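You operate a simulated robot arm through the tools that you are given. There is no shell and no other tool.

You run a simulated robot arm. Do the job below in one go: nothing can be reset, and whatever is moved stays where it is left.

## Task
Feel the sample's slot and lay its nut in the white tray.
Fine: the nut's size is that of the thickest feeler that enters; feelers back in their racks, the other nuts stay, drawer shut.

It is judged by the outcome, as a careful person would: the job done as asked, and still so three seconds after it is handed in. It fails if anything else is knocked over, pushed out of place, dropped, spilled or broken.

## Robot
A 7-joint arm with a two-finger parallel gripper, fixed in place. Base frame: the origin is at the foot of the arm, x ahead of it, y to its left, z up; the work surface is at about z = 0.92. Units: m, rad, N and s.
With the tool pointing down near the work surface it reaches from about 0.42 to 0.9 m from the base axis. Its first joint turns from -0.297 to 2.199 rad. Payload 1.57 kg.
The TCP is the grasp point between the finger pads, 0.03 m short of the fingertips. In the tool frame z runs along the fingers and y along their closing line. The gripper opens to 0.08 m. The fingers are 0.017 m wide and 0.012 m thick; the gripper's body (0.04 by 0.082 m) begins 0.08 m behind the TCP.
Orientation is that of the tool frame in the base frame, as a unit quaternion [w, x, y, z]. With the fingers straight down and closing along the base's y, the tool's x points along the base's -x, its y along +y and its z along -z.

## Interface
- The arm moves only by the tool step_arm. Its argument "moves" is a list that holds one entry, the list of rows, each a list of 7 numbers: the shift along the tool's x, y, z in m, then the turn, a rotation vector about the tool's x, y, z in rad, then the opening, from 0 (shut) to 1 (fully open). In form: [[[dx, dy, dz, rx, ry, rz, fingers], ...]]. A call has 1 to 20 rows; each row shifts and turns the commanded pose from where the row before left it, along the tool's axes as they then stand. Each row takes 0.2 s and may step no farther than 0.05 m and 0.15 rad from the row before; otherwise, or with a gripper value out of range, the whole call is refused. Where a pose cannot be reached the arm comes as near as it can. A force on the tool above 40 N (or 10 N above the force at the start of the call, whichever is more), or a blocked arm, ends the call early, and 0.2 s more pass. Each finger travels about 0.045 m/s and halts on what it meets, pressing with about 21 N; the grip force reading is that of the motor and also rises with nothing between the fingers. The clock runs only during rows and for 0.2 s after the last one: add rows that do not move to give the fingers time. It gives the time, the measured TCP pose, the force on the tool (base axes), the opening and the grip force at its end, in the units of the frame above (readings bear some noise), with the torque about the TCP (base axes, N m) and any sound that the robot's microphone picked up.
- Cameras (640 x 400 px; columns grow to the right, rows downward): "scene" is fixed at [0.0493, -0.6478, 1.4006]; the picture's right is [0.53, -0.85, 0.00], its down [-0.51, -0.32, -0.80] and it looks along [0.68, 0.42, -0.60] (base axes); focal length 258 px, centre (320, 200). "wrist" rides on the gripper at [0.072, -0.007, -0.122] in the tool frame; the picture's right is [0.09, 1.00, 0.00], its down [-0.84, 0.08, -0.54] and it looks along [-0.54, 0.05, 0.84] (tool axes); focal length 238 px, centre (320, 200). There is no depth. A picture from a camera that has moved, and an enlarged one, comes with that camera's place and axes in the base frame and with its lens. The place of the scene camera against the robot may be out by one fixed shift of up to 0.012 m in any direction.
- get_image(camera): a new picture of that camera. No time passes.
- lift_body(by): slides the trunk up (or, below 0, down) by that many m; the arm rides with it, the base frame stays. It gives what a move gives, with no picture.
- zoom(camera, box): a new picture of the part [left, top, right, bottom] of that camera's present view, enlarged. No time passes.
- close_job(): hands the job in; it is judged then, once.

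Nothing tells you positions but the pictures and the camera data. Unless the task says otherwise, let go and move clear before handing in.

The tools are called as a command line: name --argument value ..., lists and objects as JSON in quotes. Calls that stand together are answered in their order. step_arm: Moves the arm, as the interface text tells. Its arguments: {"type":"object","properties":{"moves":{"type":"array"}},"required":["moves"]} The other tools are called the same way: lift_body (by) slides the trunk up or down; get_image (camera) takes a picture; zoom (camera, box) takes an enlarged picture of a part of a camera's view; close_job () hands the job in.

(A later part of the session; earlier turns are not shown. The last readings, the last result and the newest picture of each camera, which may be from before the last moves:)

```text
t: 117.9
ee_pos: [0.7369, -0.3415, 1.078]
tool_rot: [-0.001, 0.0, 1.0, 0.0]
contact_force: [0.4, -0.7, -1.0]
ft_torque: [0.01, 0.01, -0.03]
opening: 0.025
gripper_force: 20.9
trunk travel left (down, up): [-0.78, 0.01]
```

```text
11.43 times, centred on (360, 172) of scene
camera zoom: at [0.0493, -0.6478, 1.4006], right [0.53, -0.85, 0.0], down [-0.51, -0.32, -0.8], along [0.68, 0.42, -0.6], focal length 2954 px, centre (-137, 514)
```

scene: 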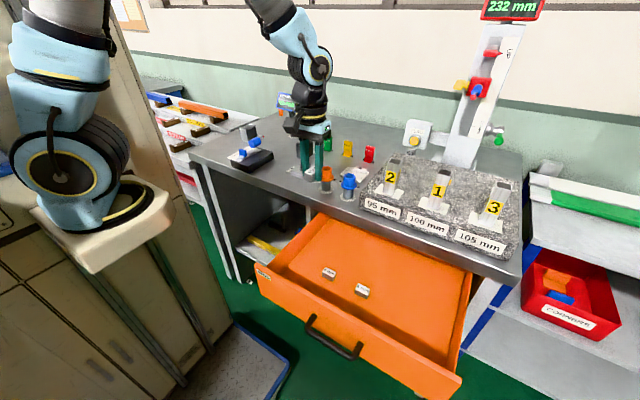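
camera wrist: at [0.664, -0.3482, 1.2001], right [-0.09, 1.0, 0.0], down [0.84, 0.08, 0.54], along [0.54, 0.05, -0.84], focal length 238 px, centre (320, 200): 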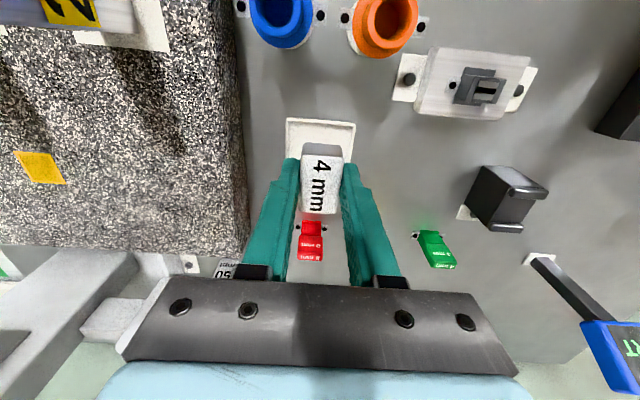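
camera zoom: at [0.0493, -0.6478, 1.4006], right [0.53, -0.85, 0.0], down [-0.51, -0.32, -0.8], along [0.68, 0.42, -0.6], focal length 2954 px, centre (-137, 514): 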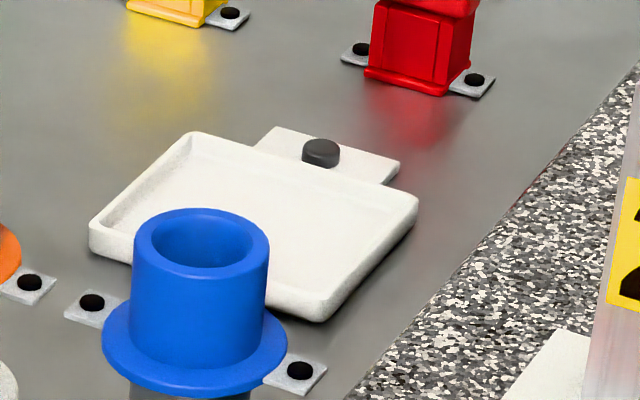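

The tray is centred at about (0.765, -0.341). I'll line up over it and lower to just above.

step_arm --moves '[[[-0.029, 0.0004, 0, 0, 0, 0, 0], [0, 0, 0, 0, 0, 0, 0], [0, 0, 0.03, 0, 0, 0, 0], [0, 0, 0.03, 0, 0, 0, 0], [0, 0, 0.025, 0, 0, 0, 0], [0, 0, 0, 0, 0, 0, 0], [0, 0, 0, 0, 0, 0, 0]]]'

get_image --camera "wrist"

zoom --camera "scene" --box '[320, 130, 400, 195]'

```text
t: 119.5
ee_pos: [0.7667, -0.34, 0.9911]
tool_rot: [-0.001, 0.0, 1.0, 0.0]
contact_force: [0.2, 0.1, -0.8]
ft_torque: [0.0, -0.02, 0.03]
opening: 0.0254
gripper_force: 20.8
trunk travel left (down, up): [-0.78, 0.01]
```

```text
taken
camera wrist: at [0.6937, -0.3462, 1.1139], right [-0.09, 1.0, 0.0], down [0.84, 0.08, 0.54], along [0.54, 0.05, -0.84], focal length 238 px, centre (320, 200)
```

wrist: 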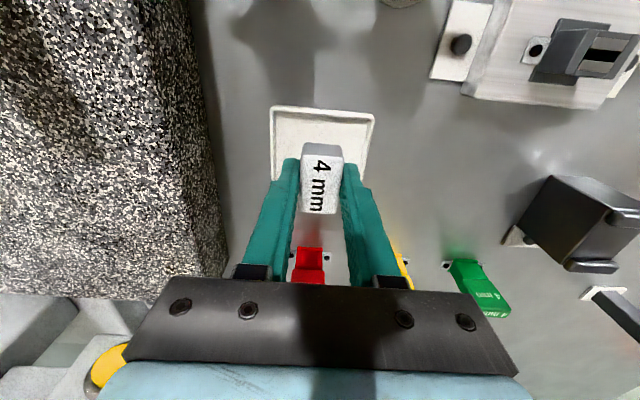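

```text
6.15 times, centred on (360, 162) of scene
camera zoom: at [0.0493, -0.6478, 1.4006], right [0.53, -0.85, 0.0], down [-0.51, -0.32, -0.8], along [0.68, 0.42, -0.6], focal length 1591 px, centre (74, 431)
```

zoom: 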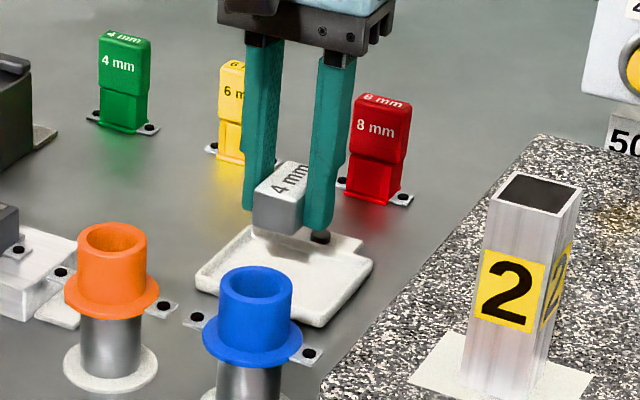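

Nicely centred over the tray. I'll lower in small steps until contact.

step_arm --moves '[[[0, 0, 0.01, 0, 0, 0, 0], [0, 0, 0.01, 0, 0, 0, 0], [0, 0, 0, 0, 0, 0, 0]]]'

step_arm --moves '[[[0, 0, 0.003, 0, 0, 0, 0], [0, 0, 0, 0, 0, 0, 0]]]'

zoom --camera "scene" --box '[320, 130, 400, 195]'

```text
t: 120.3
ee_pos: [0.7673, -0.3373, 0.9737]
tool_rot: [-0.002, 0.0, 1.0, 0.0]
contact_force: [-0.3, -0.6, -0.2]
ft_torque: [0.01, 0.01, 0.01]
opening: 0.0254
gripper_force: 21.0
trunk travel left (down, up): [-0.78, 0.01]
```

```text
t: 120.9
ee_pos: [0.7666, -0.3385, 0.9696]
tool_rot: [-0.001, -0.001, 1.0, 0.0]
contact_force: [0.5, 0.9, -1.0]
ft_torque: [-0.01, -0.01, -0.01]
opening: 0.0253
gripper_force: 20.9
trunk travel left (down, up): [-0.78, 0.01]
```

```text
6.15 times, centred on (360, 162) of scene
camera zoom: at [0.0493, -0.6478, 1.4006], right [0.53, -0.85, 0.0], down [-0.51, -0.32, -0.8], along [0.68, 0.42, -0.6], focal length 1591 px, centre (74, 431)
```

zoom: 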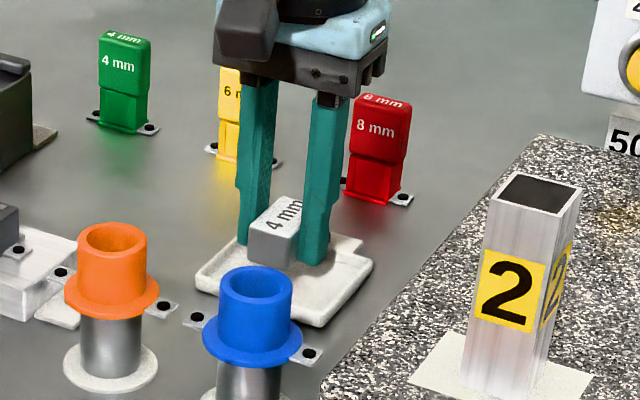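

step_arm --moves '[[[0, 0, 0.003, 0, 0, 0, 0], [0, 0, 0, 0, 0, 0, 0]]]'

step_arm --moves '[[[0, 0, 0.002, 0, 0, 0, 0], [0, 0, 0, 0, 0, 0, 0]]]'

get_image --camera "wrist"

```text
t: 121.5
ee_pos: [0.7657, -0.3384, 0.967]
tool_rot: [-0.001, 0.0, 1.0, -0.001]
contact_force: [-0.1, -0.8, -1.0]
ft_torque: [-0.02, 0.03, 0.0]
opening: 0.0253
gripper_force: 20.8
trunk travel left (down, up): [-0.78, 0.01]
```

```text
t: 122.1
ee_pos: [0.7662, -0.3381, 0.9648]
tool_rot: [0.0, 0.001, 1.0, 0.001]
contact_force: [0.6, 0.9, -0.4]
ft_torque: [-0.04, 0.0, 0.01]
opening: 0.0254
gripper_force: 21.2
trunk travel left (down, up): [-0.78, 0.01]
```

```text
taken
camera wrist: at [0.6933, -0.3453, 1.086], right [-0.09, 1.0, 0.0], down [0.84, 0.08, 0.54], along [0.54, 0.05, -0.84], focal length 238 px, centre (320, 200)
```

wrist: 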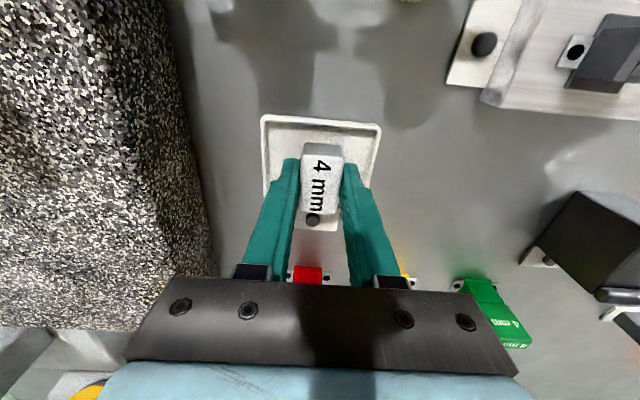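

step_arm --moves '[[[0, 0, 0.002, 0, 0, 0, 0], [0, 0, 0, 0, 0, 0, 0]]]'

step_arm --moves '[[[0, 0, 0.0015, 0, 0, 0, 0], [0, 0, 0, 0, 0, 0, 0]]]'

```text
t: 122.7
ee_pos: [0.7664, -0.3384, 0.963]
tool_rot: [-0.001, 0.0, 1.0, 0.0]
contact_force: [-0.1, -1.3, -1.5]
ft_torque: [0.0, -0.02, 0.01]
opening: 0.0252
gripper_force: 21.2
trunk travel left (down, up): [-0.78, 0.01]
```

```text
t: 123.3
ee_pos: [0.7656, -0.3391, 0.9602]
tool_rot: [-0.001, 0.0, 1.0, 0.0]
contact_force: [-0.1, 0.3, -0.4]
ft_torque: [0.01, 0.0, -0.03]
opening: 0.0252
gripper_force: 21.3
trunk travel left (down, up): [-0.78, 0.01]
```

step_arm --moves '[[[0, 0, 0.0015, 0, 0, 0, 0], [0, 0, 0, 0, 0, 0, 0]]]'

zoom --camera "scene" --box '[330, 145, 385, 190]'

zoom --camera "wrist" --box '[250, 100, 400, 230]'

```text
t: 123.9
ee_pos: [0.766, -0.339, 0.9598]
tool_rot: [-0.001, -0.001, 1.0, 0.0]
contact_force: [0.4, -0.4, -1.2]
ft_torque: [-0.02, 0.03, 0.0]
opening: 0.0251
gripper_force: 21.1
trunk travel left (down, up): [-0.78, 0.01]
```

```text
8.89 times, centred on (358, 168) of scene
camera zoom: at [0.0493, -0.6478, 1.4006], right [0.53, -0.85, 0.0], down [-0.51, -0.32, -0.8], along [0.68, 0.42, -0.6], focal length 2298 px, centre (-13, 489)
```

zoom: 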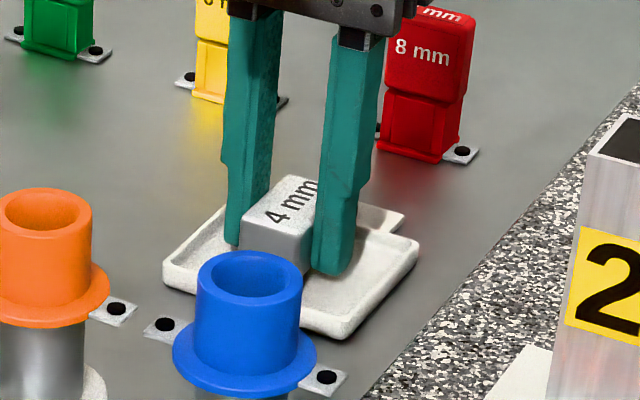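

```text
3.08 times, centred on (325, 165) of wrist
camera zoom: at [0.6932, -0.3464, 1.0813], right [-0.09, 1.0, 0.0], down [0.84, 0.08, 0.54], along [0.54, 0.05, -0.84], focal length 733 px, centre (305, 308)
```

zoom: 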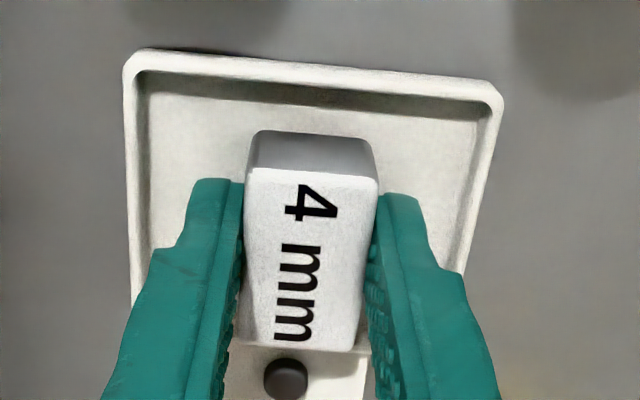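

step_arm --moves '[[[0, 0, 0.0015, 0, 0, 0, 0], [0, 0, 0, 0, 0, 0, 0]]]'

step_arm --moves '[[[0, 0, 0.0015, 0, 0, 0, 0], [0, 0, 0, 0, 0, 0, 0]]]'

```text
t: 124.5
ee_pos: [0.7655, -0.3395, 0.9588]
tool_rot: [-0.001, 0.001, 1.0, 0.0]
contact_force: [-0.1, 0.0, -0.8]
ft_torque: [-0.02, -0.02, 0.01]
opening: 0.0255
gripper_force: 20.5
trunk travel left (down, up): [-0.78, 0.01]
```

```text
t: 125.1
ee_pos: [0.7665, -0.3388, 0.9563]
tool_rot: [-0.001, 0.001, 1.0, 0.0]
contact_force: [0.5, -0.1, -0.5]
ft_torque: [0.01, 0.03, -0.01]
opening: 0.0253
gripper_force: 20.9
trunk travel left (down, up): [-0.78, 0.01]
```

step_arm --moves '[[[0, 0, 0.001, 0, 0, 0, 0], [0, 0, 0, 0, 0, 0, 0]]]'

step_arm --moves '[[[0, 0, 0.001, 0, 0, 0, 0], [0, 0, 0, 0, 0, 0, 0]]]'

zoom --camera "scene" --box '[340, 150, 380, 185]'

```text
t: 125.7
ee_pos: [0.7656, -0.3412, 0.9568]
tool_rot: [-0.001, -0.001, 1.0, 0.0]
contact_force: [-0.8, -0.3, -1.0]
ft_torque: [-0.01, 0.01, 0.03]
opening: 0.0254
gripper_force: 20.9
trunk travel left (down, up): [-0.78, 0.01]
```

```text
t: 126.3
ee_pos: [0.7657, -0.3392, 0.9552]
tool_rot: [-0.001, 0.0, 1.0, 0.001]
contact_force: [0.7, -1.2, -1.1]
ft_torque: [0.01, -0.02, 0.04]
opening: 0.0255
gripper_force: 21.2
trunk travel left (down, up): [-0.78, 0.01]
```

```text
11.43 times, centred on (360, 168) of scene
camera zoom: at [0.0493, -0.6478, 1.4006], right [0.53, -0.85, 0.0], down [-0.51, -0.32, -0.8], along [0.68, 0.42, -0.6], focal length 2954 px, centre (-137, 571)
```

zoom: 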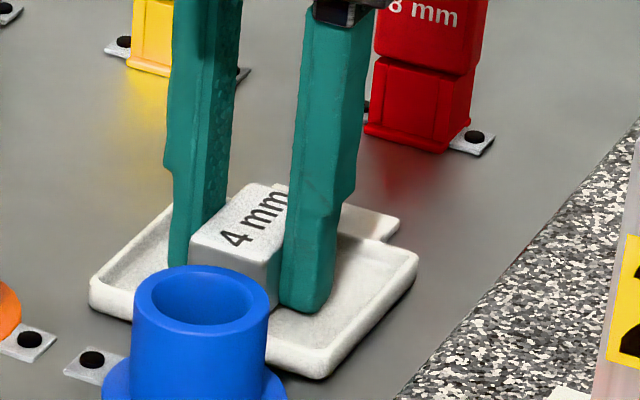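

step_arm --moves '[[[0, 0, 0.001, 0, 0, 0, 0], [0, 0, 0, 0, 0, 0, 0]]]'

step_arm --moves '[[[0, 0, 0.001, 0, 0, 0, 0], [0, 0, 0, 0, 0, 0, 0]]]'

```text
t: 126.9
ee_pos: [0.7653, -0.3392, 0.9538]
tool_rot: [-0.002, -0.001, 1.0, 0.0]
contact_force: [0.8, 0.3, -0.8]
ft_torque: [-0.01, 0.0, -0.04]
opening: 0.0252
gripper_force: 20.6
trunk travel left (down, up): [-0.78, 0.01]
```

```text
t: 127.5
ee_pos: [0.7653, -0.3399, 0.9529]
tool_rot: [-0.001, 0.0, 1.0, 0.0]
contact_force: [1.3, 0.2, -0.2]
ft_torque: [0.02, -0.01, -0.01]
opening: 0.0255
gripper_force: 20.7
trunk travel left (down, up): [-0.78, 0.01]
```

step_arm --moves '[[[0, 0, 0.001, 0, 0, 0, 0], [0, 0, 0, 0, 0, 0, 0]]]'

step_arm --moves '[[[0, 0, 0.001, 0, 0, 0, 0], [0, 0, 0, 0, 0, 0, 0]]]'

get_image --camera "wrist"

```text
t: 128.1
ee_pos: [0.7659, -0.3394, 0.954]
tool_rot: [0.0, -0.001, 1.0, 0.0]
contact_force: [-2.5, 0.2, 9.4]
ft_torque: [0.01, 0.05, 0.01]
opening: 0.0252
gripper_force: 21.4
trunk travel left (down, up): [-0.78, 0.01]
```

```text
t: 128.7
ee_pos: [0.7652, -0.3403, 0.9537]
tool_rot: [0.001, -0.001, 1.0, 0.0]
contact_force: [-4.3, 2.7, 24.1]
ft_torque: [0.31, 0.36, 0.06]
opening: 0.0255
gripper_force: 21.1
trunk travel left (down, up): [-0.78, 0.01]
```

```text
taken
camera wrist: at [0.6926, -0.3471, 1.0751], right [-0.09, 1.0, 0.0], down [0.84, 0.08, 0.54], along [0.54, 0.05, -0.84], focal length 238 px, centre (320, 200)
```

wrist: 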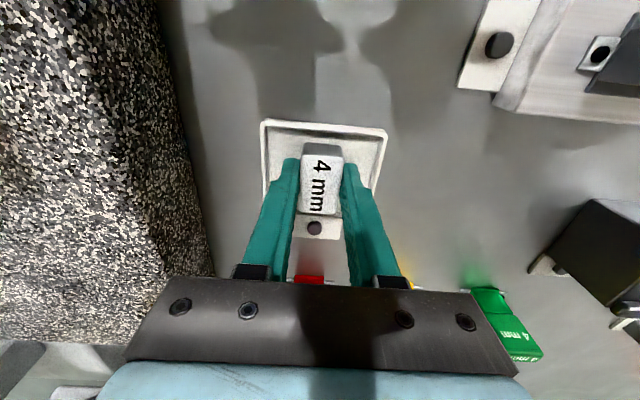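

The nut is on the tray floor. I'll ease off, open the fingers just enough inside the tray, then rise.

step_arm --moves '[[[0, 0, -0.0012, 0, 0, 0, 0], [0, 0, 0, 0, 0, 0, 0.42], [0, 0, 0, 0, 0, 0, 0.42], [0, 0, 0, 0, 0, 0, 0.42], [0, 0, 0, 0, 0, 0, 0.42]]]'

zoom --camera "wrist" --box '[250, 100, 400, 230]'

zoom --camera "scene" --box '[340, 150, 380, 185]'

```text
t: 129.9
ee_pos: [0.7658, -0.341, 0.9545]
tool_rot: [0.0, 0.0, 1.0, 0.0]
contact_force: [1.0, -8.1, 16.4]
ft_torque: [0.02, -0.02, -0.16]
opening: 0.0269
gripper_force: 0.1
trunk travel left (down, up): [-0.78, 0.01]
```

```text
3.08 times, centred on (325, 165) of wrist
camera zoom: at [0.6928, -0.3475, 1.0753], right [-0.09, 1.0, 0.0], down [0.84, 0.08, 0.54], along [0.54, 0.05, -0.84], focal length 733 px, centre (305, 308)
```

zoom: 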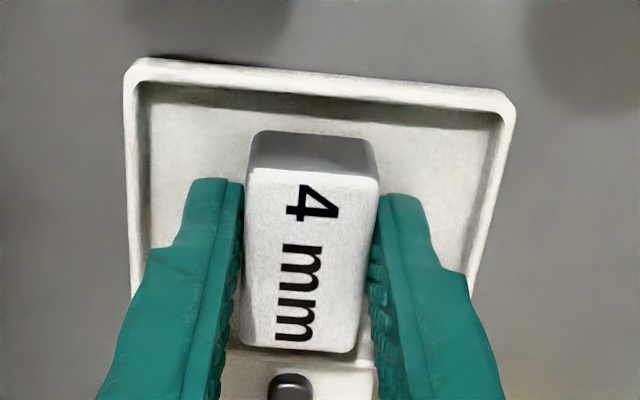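

```text
11.43 times, centred on (360, 168) of scene
camera zoom: at [0.0493, -0.6478, 1.4006], right [0.53, -0.85, 0.0], down [-0.51, -0.32, -0.8], along [0.68, 0.42, -0.6], focal length 2954 px, centre (-137, 571)
```

zoom: 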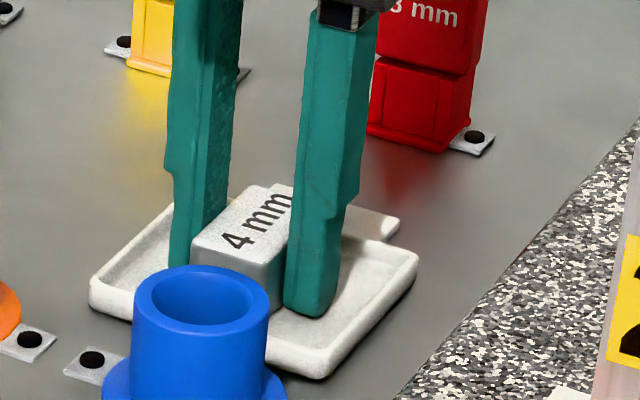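

The fingertips themselves are rubbing on the tray floor. I'll rise 2 mm so they can open freely.

step_arm --moves '[[[0, 0, -0.001, 0, 0, 0, 0.42], [0, 0, -0.001, 0, 0, 0, 0.42], [0, 0, 0, 0, 0, 0, 0.42], [0, 0, 0, 0, 0, 0, 0.42]]]'

zoom --camera "wrist" --box '[250, 100, 400, 230]'

```text
t: 130.9
ee_pos: [0.7661, -0.3386, 0.9536]
tool_rot: [-0.001, 0.001, 1.0, -0.001]
contact_force: [0.0, 0.4, 0.3]
ft_torque: [-0.04, 0.02, -0.01]
opening: 0.0325
gripper_force: 0.1
trunk travel left (down, up): [-0.78, 0.01]
```

```text
3.08 times, centred on (325, 165) of wrist
camera zoom: at [0.6926, -0.3461, 1.0755], right [-0.09, 1.0, 0.0], down [0.84, 0.08, 0.54], along [0.54, 0.05, -0.84], focal length 733 px, centre (305, 308)
```

zoom: 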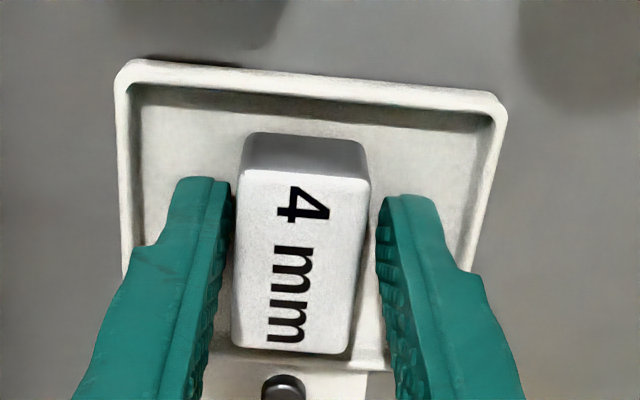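

The fingers are clear of the nut on both sides. Rising straight up.

step_arm --moves '[[[0, 0, -0.005, 0, 0, 0, 0.42], [0, 0, -0.01, 0, 0, 0, 0.42], [0, 0, -0.015, 0, 0, 0, 0.42], [0, 0, -0.03, 0, 0, 0, 0.42], [0, 0, -0.04, 0, 0, 0, 0.6], [0, 0, -0.03, 0, 0, 0, 0.6], [0, 0, 0, 0, 0, 0, 0.6]]]'

get_image --camera "wrist"

zoom --camera "scene" --box '[320, 130, 400, 195]'

```text
t: 132.5
ee_pos: [0.7657, -0.3412, 1.0843]
tool_rot: [-0.001, 0.0, 1.0, 0.0]
contact_force: [0.8, -0.1, -0.1]
ft_torque: [0.0, 0.06, -0.02]
opening: 0.048
gripper_force: 0.1
trunk travel left (down, up): [-0.78, 0.01]
```

```text
taken
camera wrist: at [0.6933, -0.3478, 1.2065], right [-0.09, 1.0, 0.0], down [0.84, 0.08, 0.54], along [0.54, 0.05, -0.84], focal length 238 px, centre (320, 200)
```

wrist: 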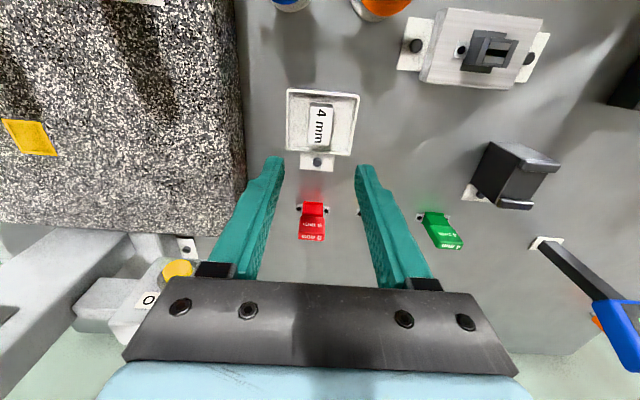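

```text
6.15 times, centred on (360, 162) of scene
camera zoom: at [0.0493, -0.6478, 1.4006], right [0.53, -0.85, 0.0], down [-0.51, -0.32, -0.8], along [0.68, 0.42, -0.6], focal length 1591 px, centre (74, 431)
```

zoom: 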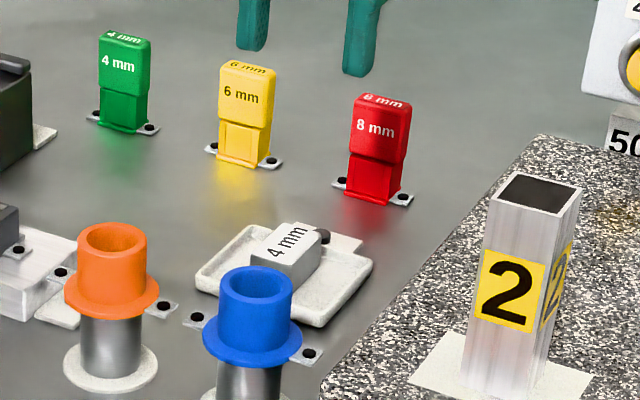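

The 4 mm nut lies flat in the white tray and all the feelers stand in their racks. Now to close the drawer: I'll shut the fingers and go back around in front of it.

step_arm --moves '[[[0.038, 0, 0, 0, 0, 0, 0], [0.038, 0, 0, 0, 0, 0, 0], [0.038, 0, 0, 0, 0, 0, 0], [0.038, 0, 0, 0, 0, 0, 0], [0.038, 0, 0, 0, 0, 0, 0], [0.038, 0, 0, 0, 0, 0, 0], [0.038, 0, 0, 0, 0, 0, 0], [0.033, -0.029, 0, 0, 0, 0, 0], [0.033, -0.029, 0, 0, 0, 0, 0], [0.033, -0.029, 0, 0, 0, 0, 0], [0.033, -0.029, 0, 0, 0, 0, 0], [0.033, -0.029, 0, 0, 0, 0, 0], [0.033, -0.029, 0, 0, 0, 0, 0], [0.04, 0, 0, 0, 0, 0, 0], [0, 0, 0, 0, 0, 0, 0], [0, 0, 0, 0, 0, 0, 0]]]'

get_image --camera "wrist"

get_image --camera "scene"

```text
t: 135.9
ee_pos: [0.26, -0.5159, 1.0864]
tool_rot: [0.0, -0.001, 1.0, 0.0]
contact_force: [0.1, 0.2, 0.4]
ft_torque: [0.0, 0.02, 0.0]
opening: 0.0
gripper_force: 21.1
trunk travel left (down, up): [-0.78, 0.01]
```

```text
taken
camera wrist: at [0.1876, -0.5237, 1.2067], right [-0.09, 1.0, 0.0], down [0.84, 0.08, 0.54], along [0.54, 0.05, -0.84], focal length 238 px, centre (320, 200)
```

wrist: 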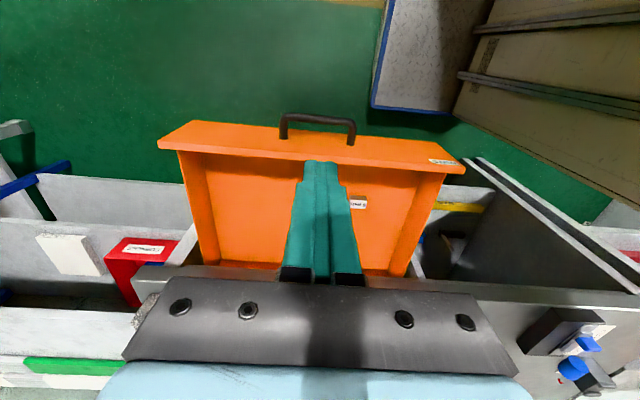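

```text
taken
```

scene: 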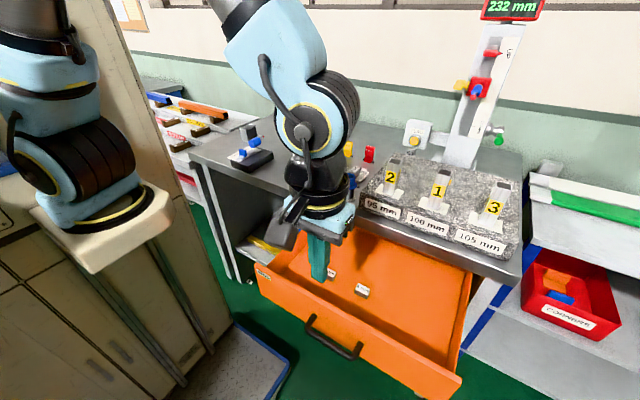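

The drawer front is centred at y≈-0.517 with its face near x≈0.338. I'll tilt the closed fingers 60° forward, well above the handle.

step_arm --moves '[[[0, 0, 0, 0, -0.13, 0, 0], [0, 0, 0, 0, -0.13, 0, 0], [0, 0, 0, 0, -0.13, 0, 0], [0, 0, 0, 0, -0.13, 0, 0], [0, 0, 0, 0, -0.13, 0, 0], [0, 0, 0, 0, -0.13, 0, 0], [0, 0, 0, 0, -0.13, 0, 0], [0, 0, 0, 0, -0.13, 0, 0], [0, 0, 0, 0, 0, 0, 0], [0, 0, 0, 0, 0, 0, 0]]]'

get_image --camera "wrist"

get_image --camera "scene"

```text
t: 138.1
ee_pos: [0.2645, -0.5145, 1.0867]
tool_rot: [0.497, -0.004, 0.868, 0.001]
contact_force: [-0.1, 0.6, 0.2]
ft_torque: [0.0, 0.0, 0.0]
opening: 0.0
gripper_force: 20.4
trunk travel left (down, up): [-0.78, 0.01]
```

```text
taken
camera wrist: at [0.1211, -0.5226, 1.0853], right [-0.05, 1.0, -0.08], down [-0.04, 0.08, 1.0], along [1.0, 0.06, 0.04], focal length 238 px, centre (320, 200)
```

wrist: 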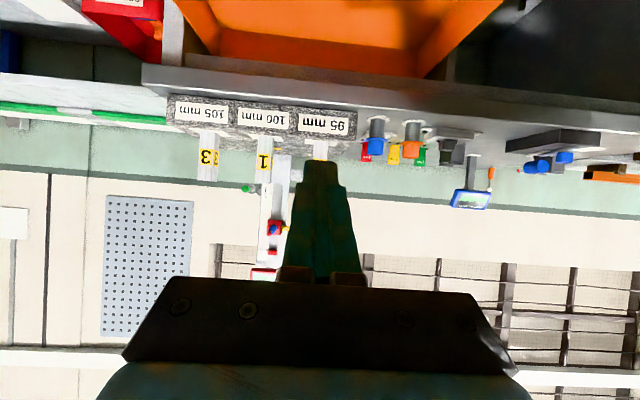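

```text
taken
```

scene: 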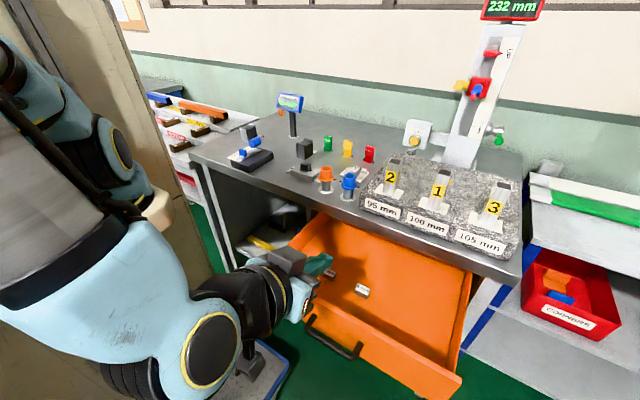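

The fingers are tilted and above the handle. I'll lower the trunk so the fingertips come level with the drawer front's upper part, above the bar.

lift_body --by -0.22

get_image --camera "wrist"

get_image --camera "scene"

```text
t: 140.5
ee_pos: [0.2641, -0.515, 0.8657]
tool_rot: [0.496, -0.004, 0.869, 0.002]
contact_force: [-0.5, 0.6, -0.1]
ft_torque: [-0.02, -0.01, -0.03]
opening: 0.0001
gripper_force: 20.7
trunk travel left (down, up): [-0.56, 0.23]
```

```text
taken
camera wrist: at [0.1205, -0.5223, 0.8651], right [-0.05, 1.0, -0.08], down [-0.04, 0.08, 1.0], along [1.0, 0.06, 0.04], focal length 238 px, centre (320, 200)
```

wrist: 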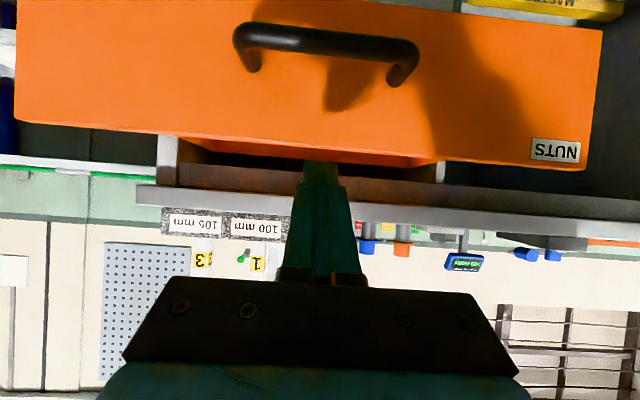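

```text
taken
```

scene: 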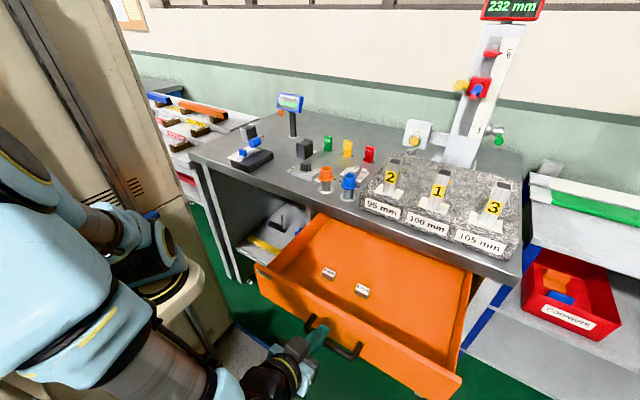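

lift_body --by -0.05

get_image --camera "wrist"

zoom --camera "scene" --box '[220, 220, 480, 400]'

```text
t: 141.4
ee_pos: [0.2641, -0.5155, 0.8149]
tool_rot: [0.496, -0.003, 0.868, 0.002]
contact_force: [-0.1, -0.3, -0.2]
ft_torque: [0.01, 0.0, -0.01]
opening: 0.0001
gripper_force: 20.6
trunk travel left (down, up): [-0.51, 0.28]
```

```text
taken
camera wrist: at [0.1204, -0.5223, 0.815], right [-0.05, 1.0, -0.08], down [-0.04, 0.08, 1.0], along [1.0, 0.06, 0.04], focal length 238 px, centre (320, 200)
```

wrist: 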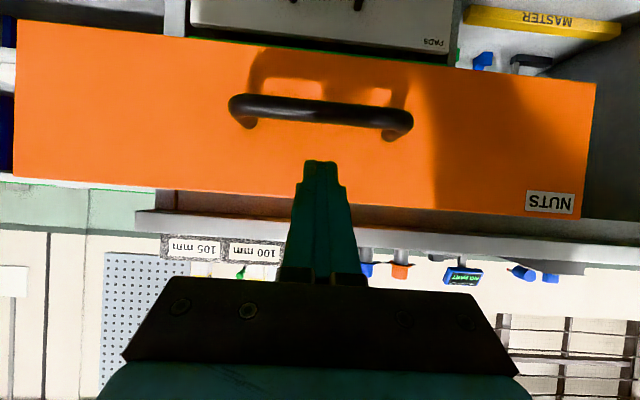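

```text
2.22 times, centred on (350, 310) of scene
camera zoom: at [0.0493, -0.6478, 1.4006], right [0.53, -0.85, 0.0], down [-0.51, -0.32, -0.8], along [0.68, 0.42, -0.6], focal length 574 px, centre (253, -44)
```

zoom: 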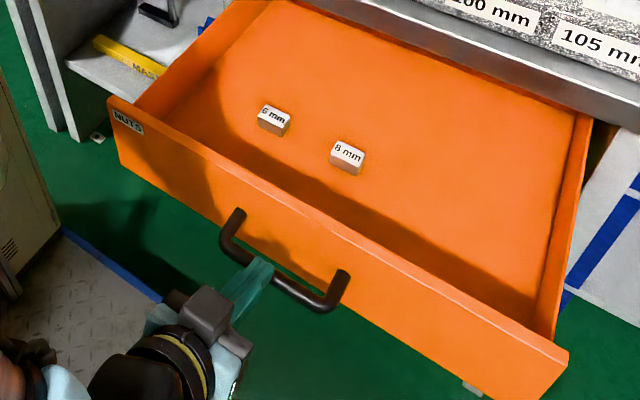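

The fingertips are level with the front panel, above the bar. I'll advance along +x until contact.

step_arm --moves '[[[-0.0076, 0, 0.01294, 0, 0, 0, 0], [-0.0076, 0, 0.01294, 0, 0, 0, 0], [-0.0051, 0, 0.00863, 0, 0, 0, 0], [-0.0051, 0, 0.00863, 0, 0, 0, 0], [0, 0, 0, 0, 0, 0, 0]]]'

zoom --camera "scene" --box '[220, 220, 480, 400]'

```text
t: 142.6
ee_pos: [0.3127, -0.5159, 0.8163]
tool_rot: [0.497, 0.0, 0.868, 0.0]
contact_force: [0.1, 0.2, -0.4]
ft_torque: [-0.01, 0.04, 0.01]
opening: 0.0
gripper_force: 21.5
trunk travel left (down, up): [-0.51, 0.28]
```

```text
2.22 times, centred on (350, 310) of scene
camera zoom: at [0.0493, -0.6478, 1.4006], right [0.53, -0.85, 0.0], down [-0.51, -0.32, -0.8], along [0.68, 0.42, -0.6], focal length 574 px, centre (253, -44)
```

zoom: 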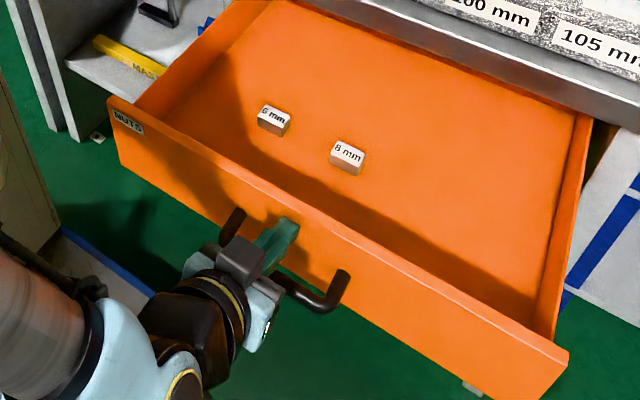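

The tips are just at the panel. I'll push steadily and gently along +x.

step_arm --moves '[[[-0.0051, 0, 0.00863, 0, 0, 0, 0], [-0.0051, 0, 0.00863, 0, 0, 0, 0], [-0.0061, 0, 0.01035, 0, 0, 0, 0], [-0.0061, 0, 0.01035, 0, 0, 0, 0], [-0.0061, 0, 0.01035, 0, 0, 0, 0], [-0.0061, 0, 0.01035, 0, 0, 0, 0]]]'

get_image --camera "scene"

get_image --camera "wrist"

```text
t: 144.0
ee_pos: [0.3808, -0.5153, 0.8162]
tool_rot: [0.498, -0.001, 0.867, 0.001]
contact_force: [0.0, 0.7, 0.5]
ft_torque: [0.01, -0.02, -0.02]
opening: 0.0
gripper_force: 21.3
trunk travel left (down, up): [-0.51, 0.28]
```

```text
taken
```

scene: 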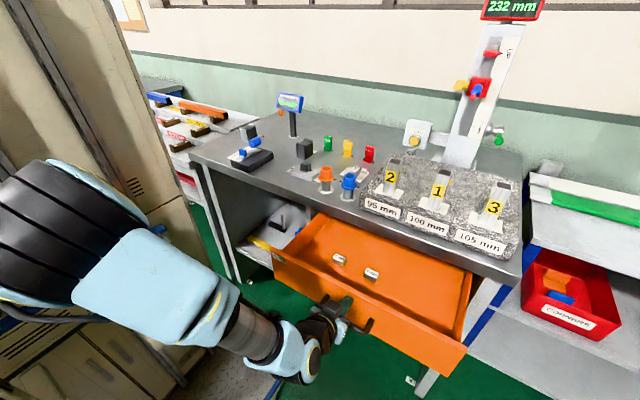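

```text
taken
camera wrist: at [0.2377, -0.523, 0.8148], right [-0.05, 1.0, -0.08], down [-0.04, 0.08, 1.0], along [1.0, 0.05, 0.04], focal length 238 px, centre (320, 200)
```

wrist: 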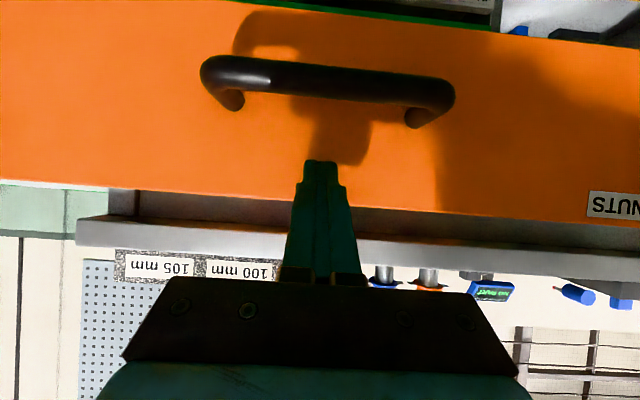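

The drawer is sliding in freely. Continuing gently.

step_arm --moves '[[[-0.0051, 0, 0.00863, 0, 0, 0, 0], [-0.0051, 0, 0.00863, 0, 0, 0, 0], [-0.0051, 0, 0.00863, 0, 0, 0, 0], [-0.0051, 0, 0.00863, 0, 0, 0, 0], [-0.0051, 0, 0.00863, 0, 0, 0, 0], [-0.0051, 0, 0.00863, 0, 0, 0, 0], [-0.0051, 0, 0.00863, 0, 0, 0, 0], [-0.0051, 0, 0.00863, 0, 0, 0, 0], [-0.0051, 0, 0.00863, 0, 0, 0, 0]]]'

get_image --camera "scene"

get_image --camera "wrist"

```text
t: 146.0
ee_pos: [0.4703, -0.515, 0.8163]
tool_rot: [0.497, 0.0, 0.868, 0.0]
contact_force: [0.6, 0.9, 0.5]
ft_torque: [-0.02, 0.02, -0.03]
opening: 0.0
gripper_force: 21.1
trunk travel left (down, up): [-0.51, 0.28]
```

```text
taken
```

scene: 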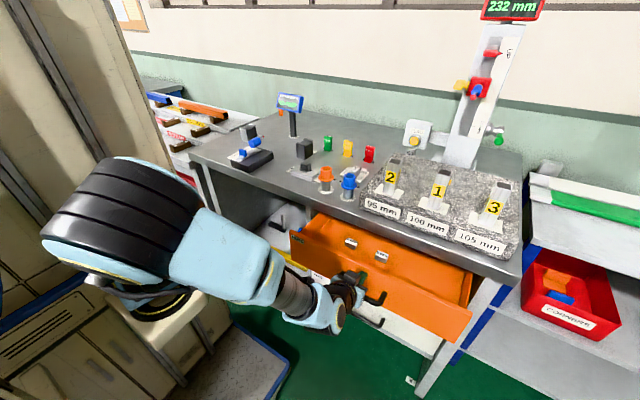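

```text
taken
camera wrist: at [0.3275, -0.522, 0.815], right [-0.05, 1.0, -0.08], down [-0.04, 0.08, 1.0], along [1.0, 0.05, 0.04], focal length 238 px, centre (320, 200)
```

wrist: 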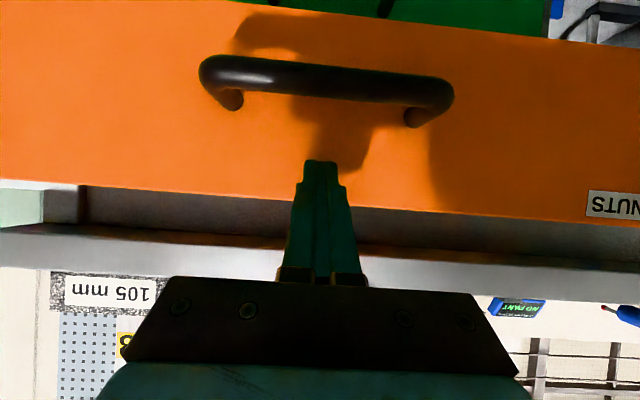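

step_arm --moves '[[[-0.0051, 0, 0.00863, 0, 0, 0, 0], [-0.0051, 0, 0.00863, 0, 0, 0, 0], [-0.0051, 0, 0.00863, 0, 0, 0, 0], [-0.0051, 0, 0.00863, 0, 0, 0, 0], [-0.0051, 0, 0.00863, 0, 0, 0, 0], [-0.0051, 0, 0.00863, 0, 0, 0, 0], [-0.0051, 0, 0.00863, 0, 0, 0, 0], [0, 0, 0, 0, 0, 0, 0]]]'

get_image --camera "scene"

get_image --camera "wrist"

```text
t: 147.8
ee_pos: [0.5396, -0.5141, 0.8165]
tool_rot: [0.495, 0.0, 0.869, 0.0]
contact_force: [0.5, 0.3, 0.3]
ft_torque: [0.02, 0.02, 0.03]
opening: 0.0
gripper_force: 21.1
trunk travel left (down, up): [-0.51, 0.28]
```

```text
taken
```

scene: 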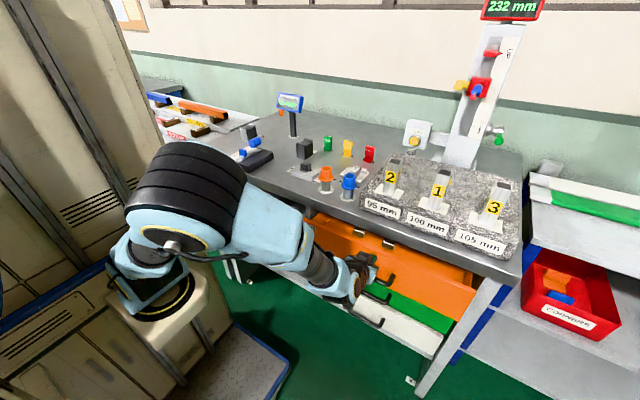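

```text
taken
camera wrist: at [0.3974, -0.521, 0.8154], right [-0.05, 1.0, -0.08], down [-0.04, 0.08, 1.0], along [1.0, 0.05, 0.04], focal length 238 px, centre (320, 200)
```

wrist: 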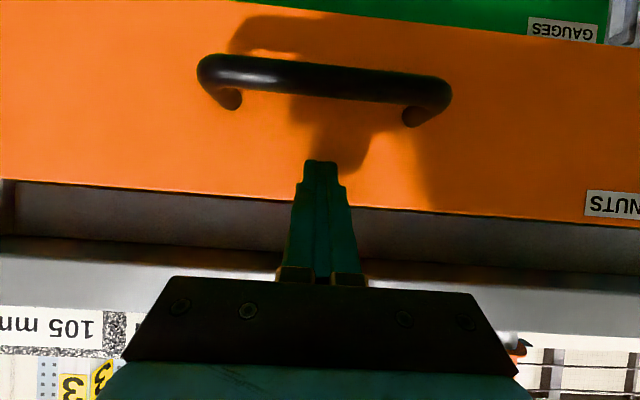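

About 5 cm to go. I'll finish with smaller steps.

step_arm --moves '[[[-0.0035, 0, 0.006, 0, 0, 0, 0], [-0.0035, 0, 0.006, 0, 0, 0, 0], [-0.0035, 0, 0.006, 0, 0, 0, 0], [-0.0035, 0, 0.006, 0, 0, 0, 0], [-0.0035, 0, 0.006, 0, 0, 0, 0], [0, 0, 0, 0, 0, 0, 0]]]'

get_image --camera "scene"

get_image --camera "wrist"

```text
t: 149.2
ee_pos: [0.5753, -0.5132, 0.8168]
tool_rot: [0.497, 0.0, 0.868, 0.0]
contact_force: [0.1, -0.4, -0.3]
ft_torque: [-0.05, 0.01, -0.04]
opening: 0.0
gripper_force: 20.9
trunk travel left (down, up): [-0.51, 0.28]
```

```text
taken
```

scene: 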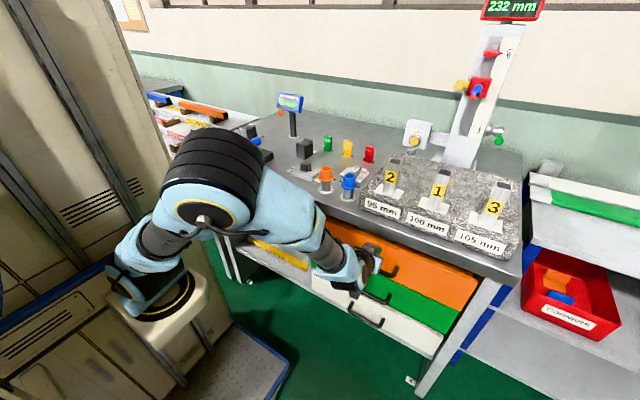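

```text
taken
camera wrist: at [0.4324, -0.521, 0.8164], right [-0.05, 1.0, -0.08], down [-0.04, 0.08, 1.0], along [1.0, 0.05, 0.04], focal length 238 px, centre (320, 200)
```

wrist: 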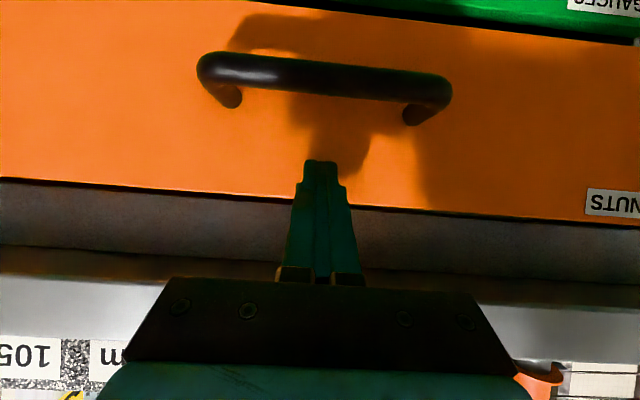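

step_arm --moves '[[[-0.002, 0, 0.00345, 0, 0, 0, 0], [-0.002, 0, 0.00345, 0, 0, 0, 0], [0, 0, 0, 0, 0, 0, 0]]]'

step_arm --moves '[[[-0.0015, 0, 0.0026, 0, 0, 0, 0], [-0.0015, 0, 0.0026, 0, 0, 0, 0], [0, 0, 0, 0, 0, 0, 0]]]'

zoom --camera "scene" --box '[290, 180, 510, 360]'

```text
t: 150.0
ee_pos: [0.5826, -0.5142, 0.8171]
tool_rot: [0.497, 0.0, 0.868, 0.0]
contact_force: [-0.3, -0.7, 1.2]
ft_torque: [0.0, -0.03, -0.02]
opening: 0.0
gripper_force: 21.6
trunk travel left (down, up): [-0.51, 0.28]
```

```text
t: 150.8
ee_pos: [0.5891, -0.5137, 0.8159]
tool_rot: [0.496, 0.0, 0.868, 0.0]
contact_force: [1.6, 0.4, -0.3]
ft_torque: [-0.01, 0.0, 0.04]
opening: 0.0
gripper_force: 21.0
trunk travel left (down, up): [-0.51, 0.28]
```

```text
2.22 times, centred on (400, 270) of scene
camera zoom: at [0.0493, -0.6478, 1.4006], right [0.53, -0.85, 0.0], down [-0.51, -0.32, -0.8], along [0.68, 0.42, -0.6], focal length 574 px, centre (142, 44)
```

zoom: 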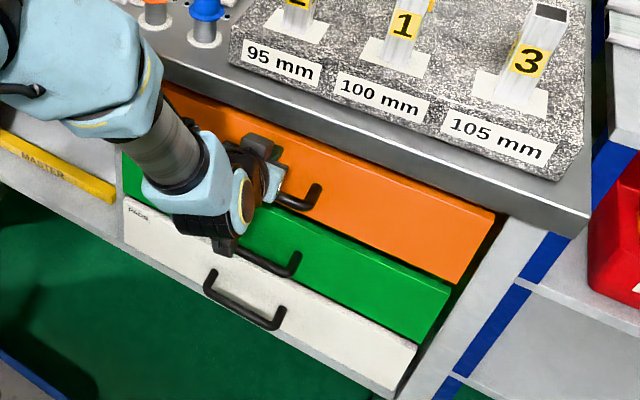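

step_arm --moves '[[[-0.0015, 0, 0.0026, 0, 0, 0, 0], [0, 0, 0, 0, 0, 0, 0]]]'

step_arm --moves '[[[-0.0015, 0, 0.0026, 0, 0, 0, 0], [0, 0, 0, 0, 0, 0, 0]]]'

get_image --camera "wrist"

```text
t: 151.4
ee_pos: [0.5892, -0.5145, 0.817]
tool_rot: [0.495, 0.0, 0.869, 0.0]
contact_force: [-25.8, 9.1, 1.4]
ft_torque: [-0.1, 0.16, 0.31]
opening: 0.0
gripper_force: 20.8
trunk travel left (down, up): [-0.51, 0.28]
```

```text
t: 151.7
ee_pos: [0.5891, -0.5163, 0.815]
tool_rot: [0.494, 0.0, 0.869, 0.001]
contact_force: [-14.5, 3.5, 6.1]
ft_torque: [0.04, -0.07, 0.1]
opening: 0.0
gripper_force: 20.9
trunk travel left (down, up): [-0.51, 0.28]
stopped in row 1: the force on the tool passed its limit at 46 N (the readings are from after the stop); the commanded pose is now the measured one
```

```text
taken
camera wrist: at [0.4461, -0.522, 0.8151], right [-0.04, 1.0, -0.08], down [-0.04, 0.08, 1.0], along [1.0, 0.05, 0.03], focal length 238 px, centre (320, 200)
```

wrist: 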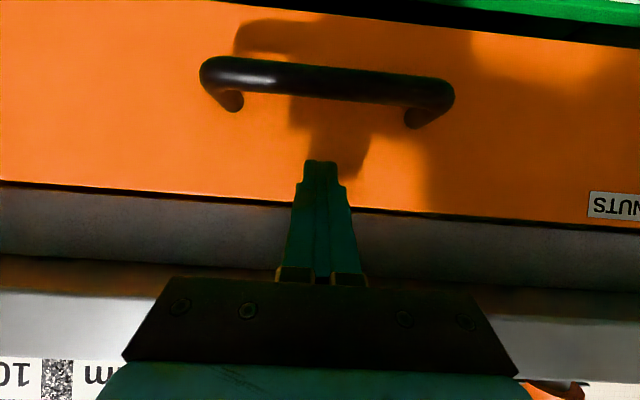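

The drawer hit its stop and is shut. I'll back off straight and check it.

step_arm --moves '[[[0.0025, 0, -0.0043, 0, 0, 0, 0], [0.0051, 0, -0.00863, 0, 0, 0, 0], [0.0101, 0, -0.01725, 0, 0, 0, 0], [0.0152, 0, -0.0259, 0, 0, 0, 0], [0.0152, 0, -0.0259, 0, 0, 0, 0], [0.0152, 0, -0.0259, 0, 0, 0, 0], [0.0152, 0, -0.0259, 0, 0, 0, 0], [0, 0, 0, 0, 0, 0, 0], [0, 0, 0, 0, 0, 0, 0]]]'

get_image --camera "scene"

get_image --camera "wrist"

```text
t: 153.7
ee_pos: [0.4384, -0.5151, 0.8147]
tool_rot: [0.495, 0.001, 0.869, 0.0]
contact_force: [-0.5, -1.1, -0.6]
ft_torque: [-0.01, -0.01, -0.02]
opening: 0.0
gripper_force: 21.2
trunk travel left (down, up): [-0.51, 0.28]
```

```text
taken
```

scene: 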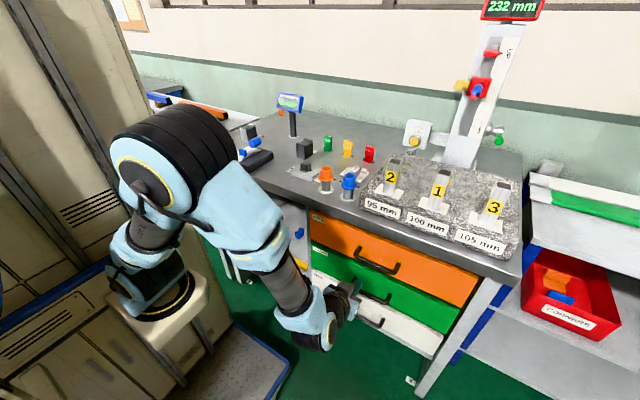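

```text
taken
camera wrist: at [0.2948, -0.5221, 0.8136], right [-0.05, 1.0, -0.08], down [-0.04, 0.08, 1.0], along [1.0, 0.05, 0.04], focal length 238 px, centre (320, 200)
```

wrist: 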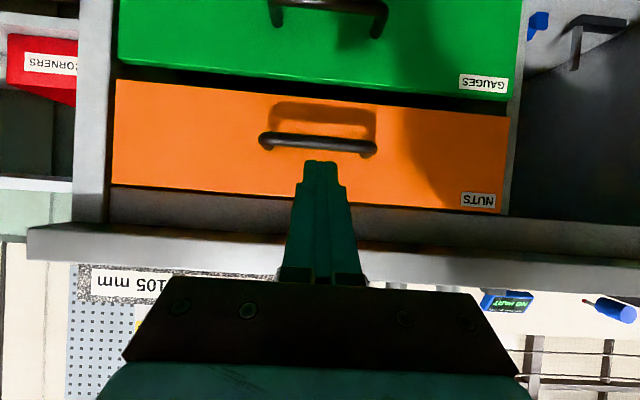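

zoom --camera "scene" --box '[300, 200, 490, 310]'

zoom --camera "scene" --box '[220, 80, 400, 210]'

```text
3.37 times, centred on (395, 255) of scene
camera zoom: at [0.0493, -0.6478, 1.4006], right [0.53, -0.85, 0.0], down [-0.51, -0.32, -0.8], along [0.68, 0.42, -0.6], focal length 871 px, centre (67, 15)
```

zoom: 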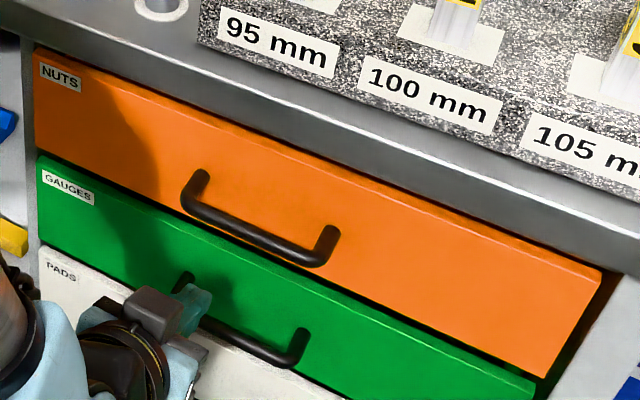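

```text
3.08 times, centred on (310, 145) of scene
camera zoom: at [0.0493, -0.6478, 1.4006], right [0.53, -0.85, 0.0], down [-0.51, -0.32, -0.8], along [0.68, 0.42, -0.6], focal length 795 px, centre (351, 369)
```

zoom: 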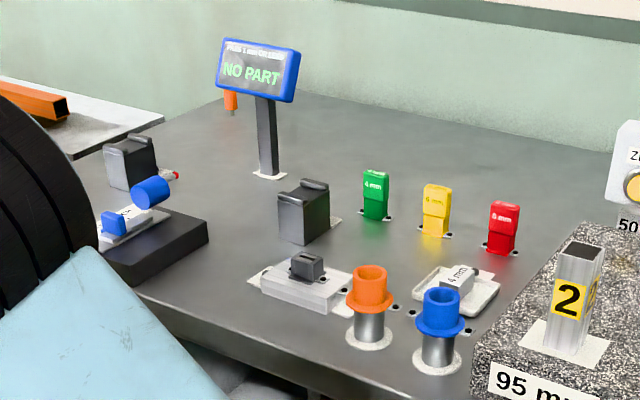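

zoom --camera "scene" --box '[310, 120, 390, 175]'

step_arm --moves '[[[0, 0, 0, 0, 0, 0, 0], [0, 0, 0, 0, 0, 0, 0], [0, 0, 0, 0, 0, 0, 0], [0, 0, 0, 0, 0, 0, 0], [0, 0, 0, 0, 0, 0, 0]]]'

zoom --camera "scene" --box '[300, 200, 490, 310]'

```text
7.27 times, centred on (350, 148) of scene
camera zoom: at [0.0493, -0.6478, 1.4006], right [0.53, -0.85, 0.0], down [-0.51, -0.32, -0.8], along [0.68, 0.42, -0.6], focal length 1880 px, centre (102, 582)
```

zoom: 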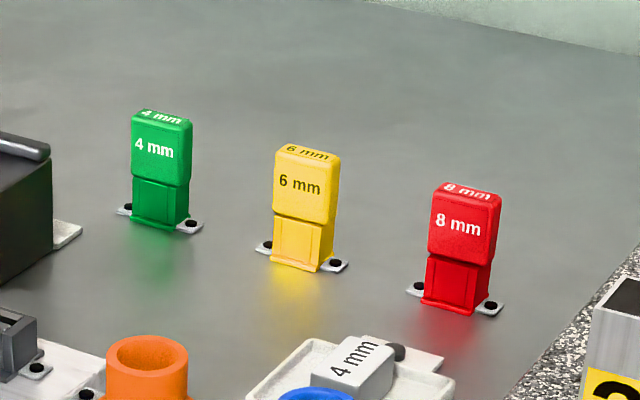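

```text
t: 154.9
ee_pos: [0.4383, -0.5152, 0.8134]
tool_rot: [0.495, 0.001, 0.869, 0.0]
contact_force: [0.7, -0.3, 1.0]
ft_torque: [0.02, 0.03, 0.02]
opening: 0.0001
gripper_force: 20.9
trunk travel left (down, up): [-0.51, 0.28]
```

```text
3.37 times, centred on (395, 255) of scene
camera zoom: at [0.0493, -0.6478, 1.4006], right [0.53, -0.85, 0.0], down [-0.51, -0.32, -0.8], along [0.68, 0.42, -0.6], focal length 871 px, centre (67, 15)
```

zoom: 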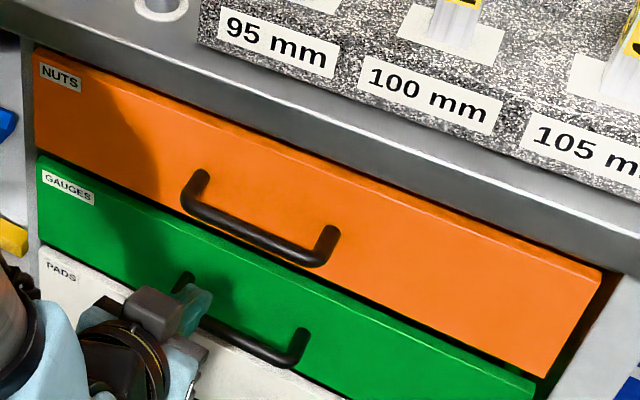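

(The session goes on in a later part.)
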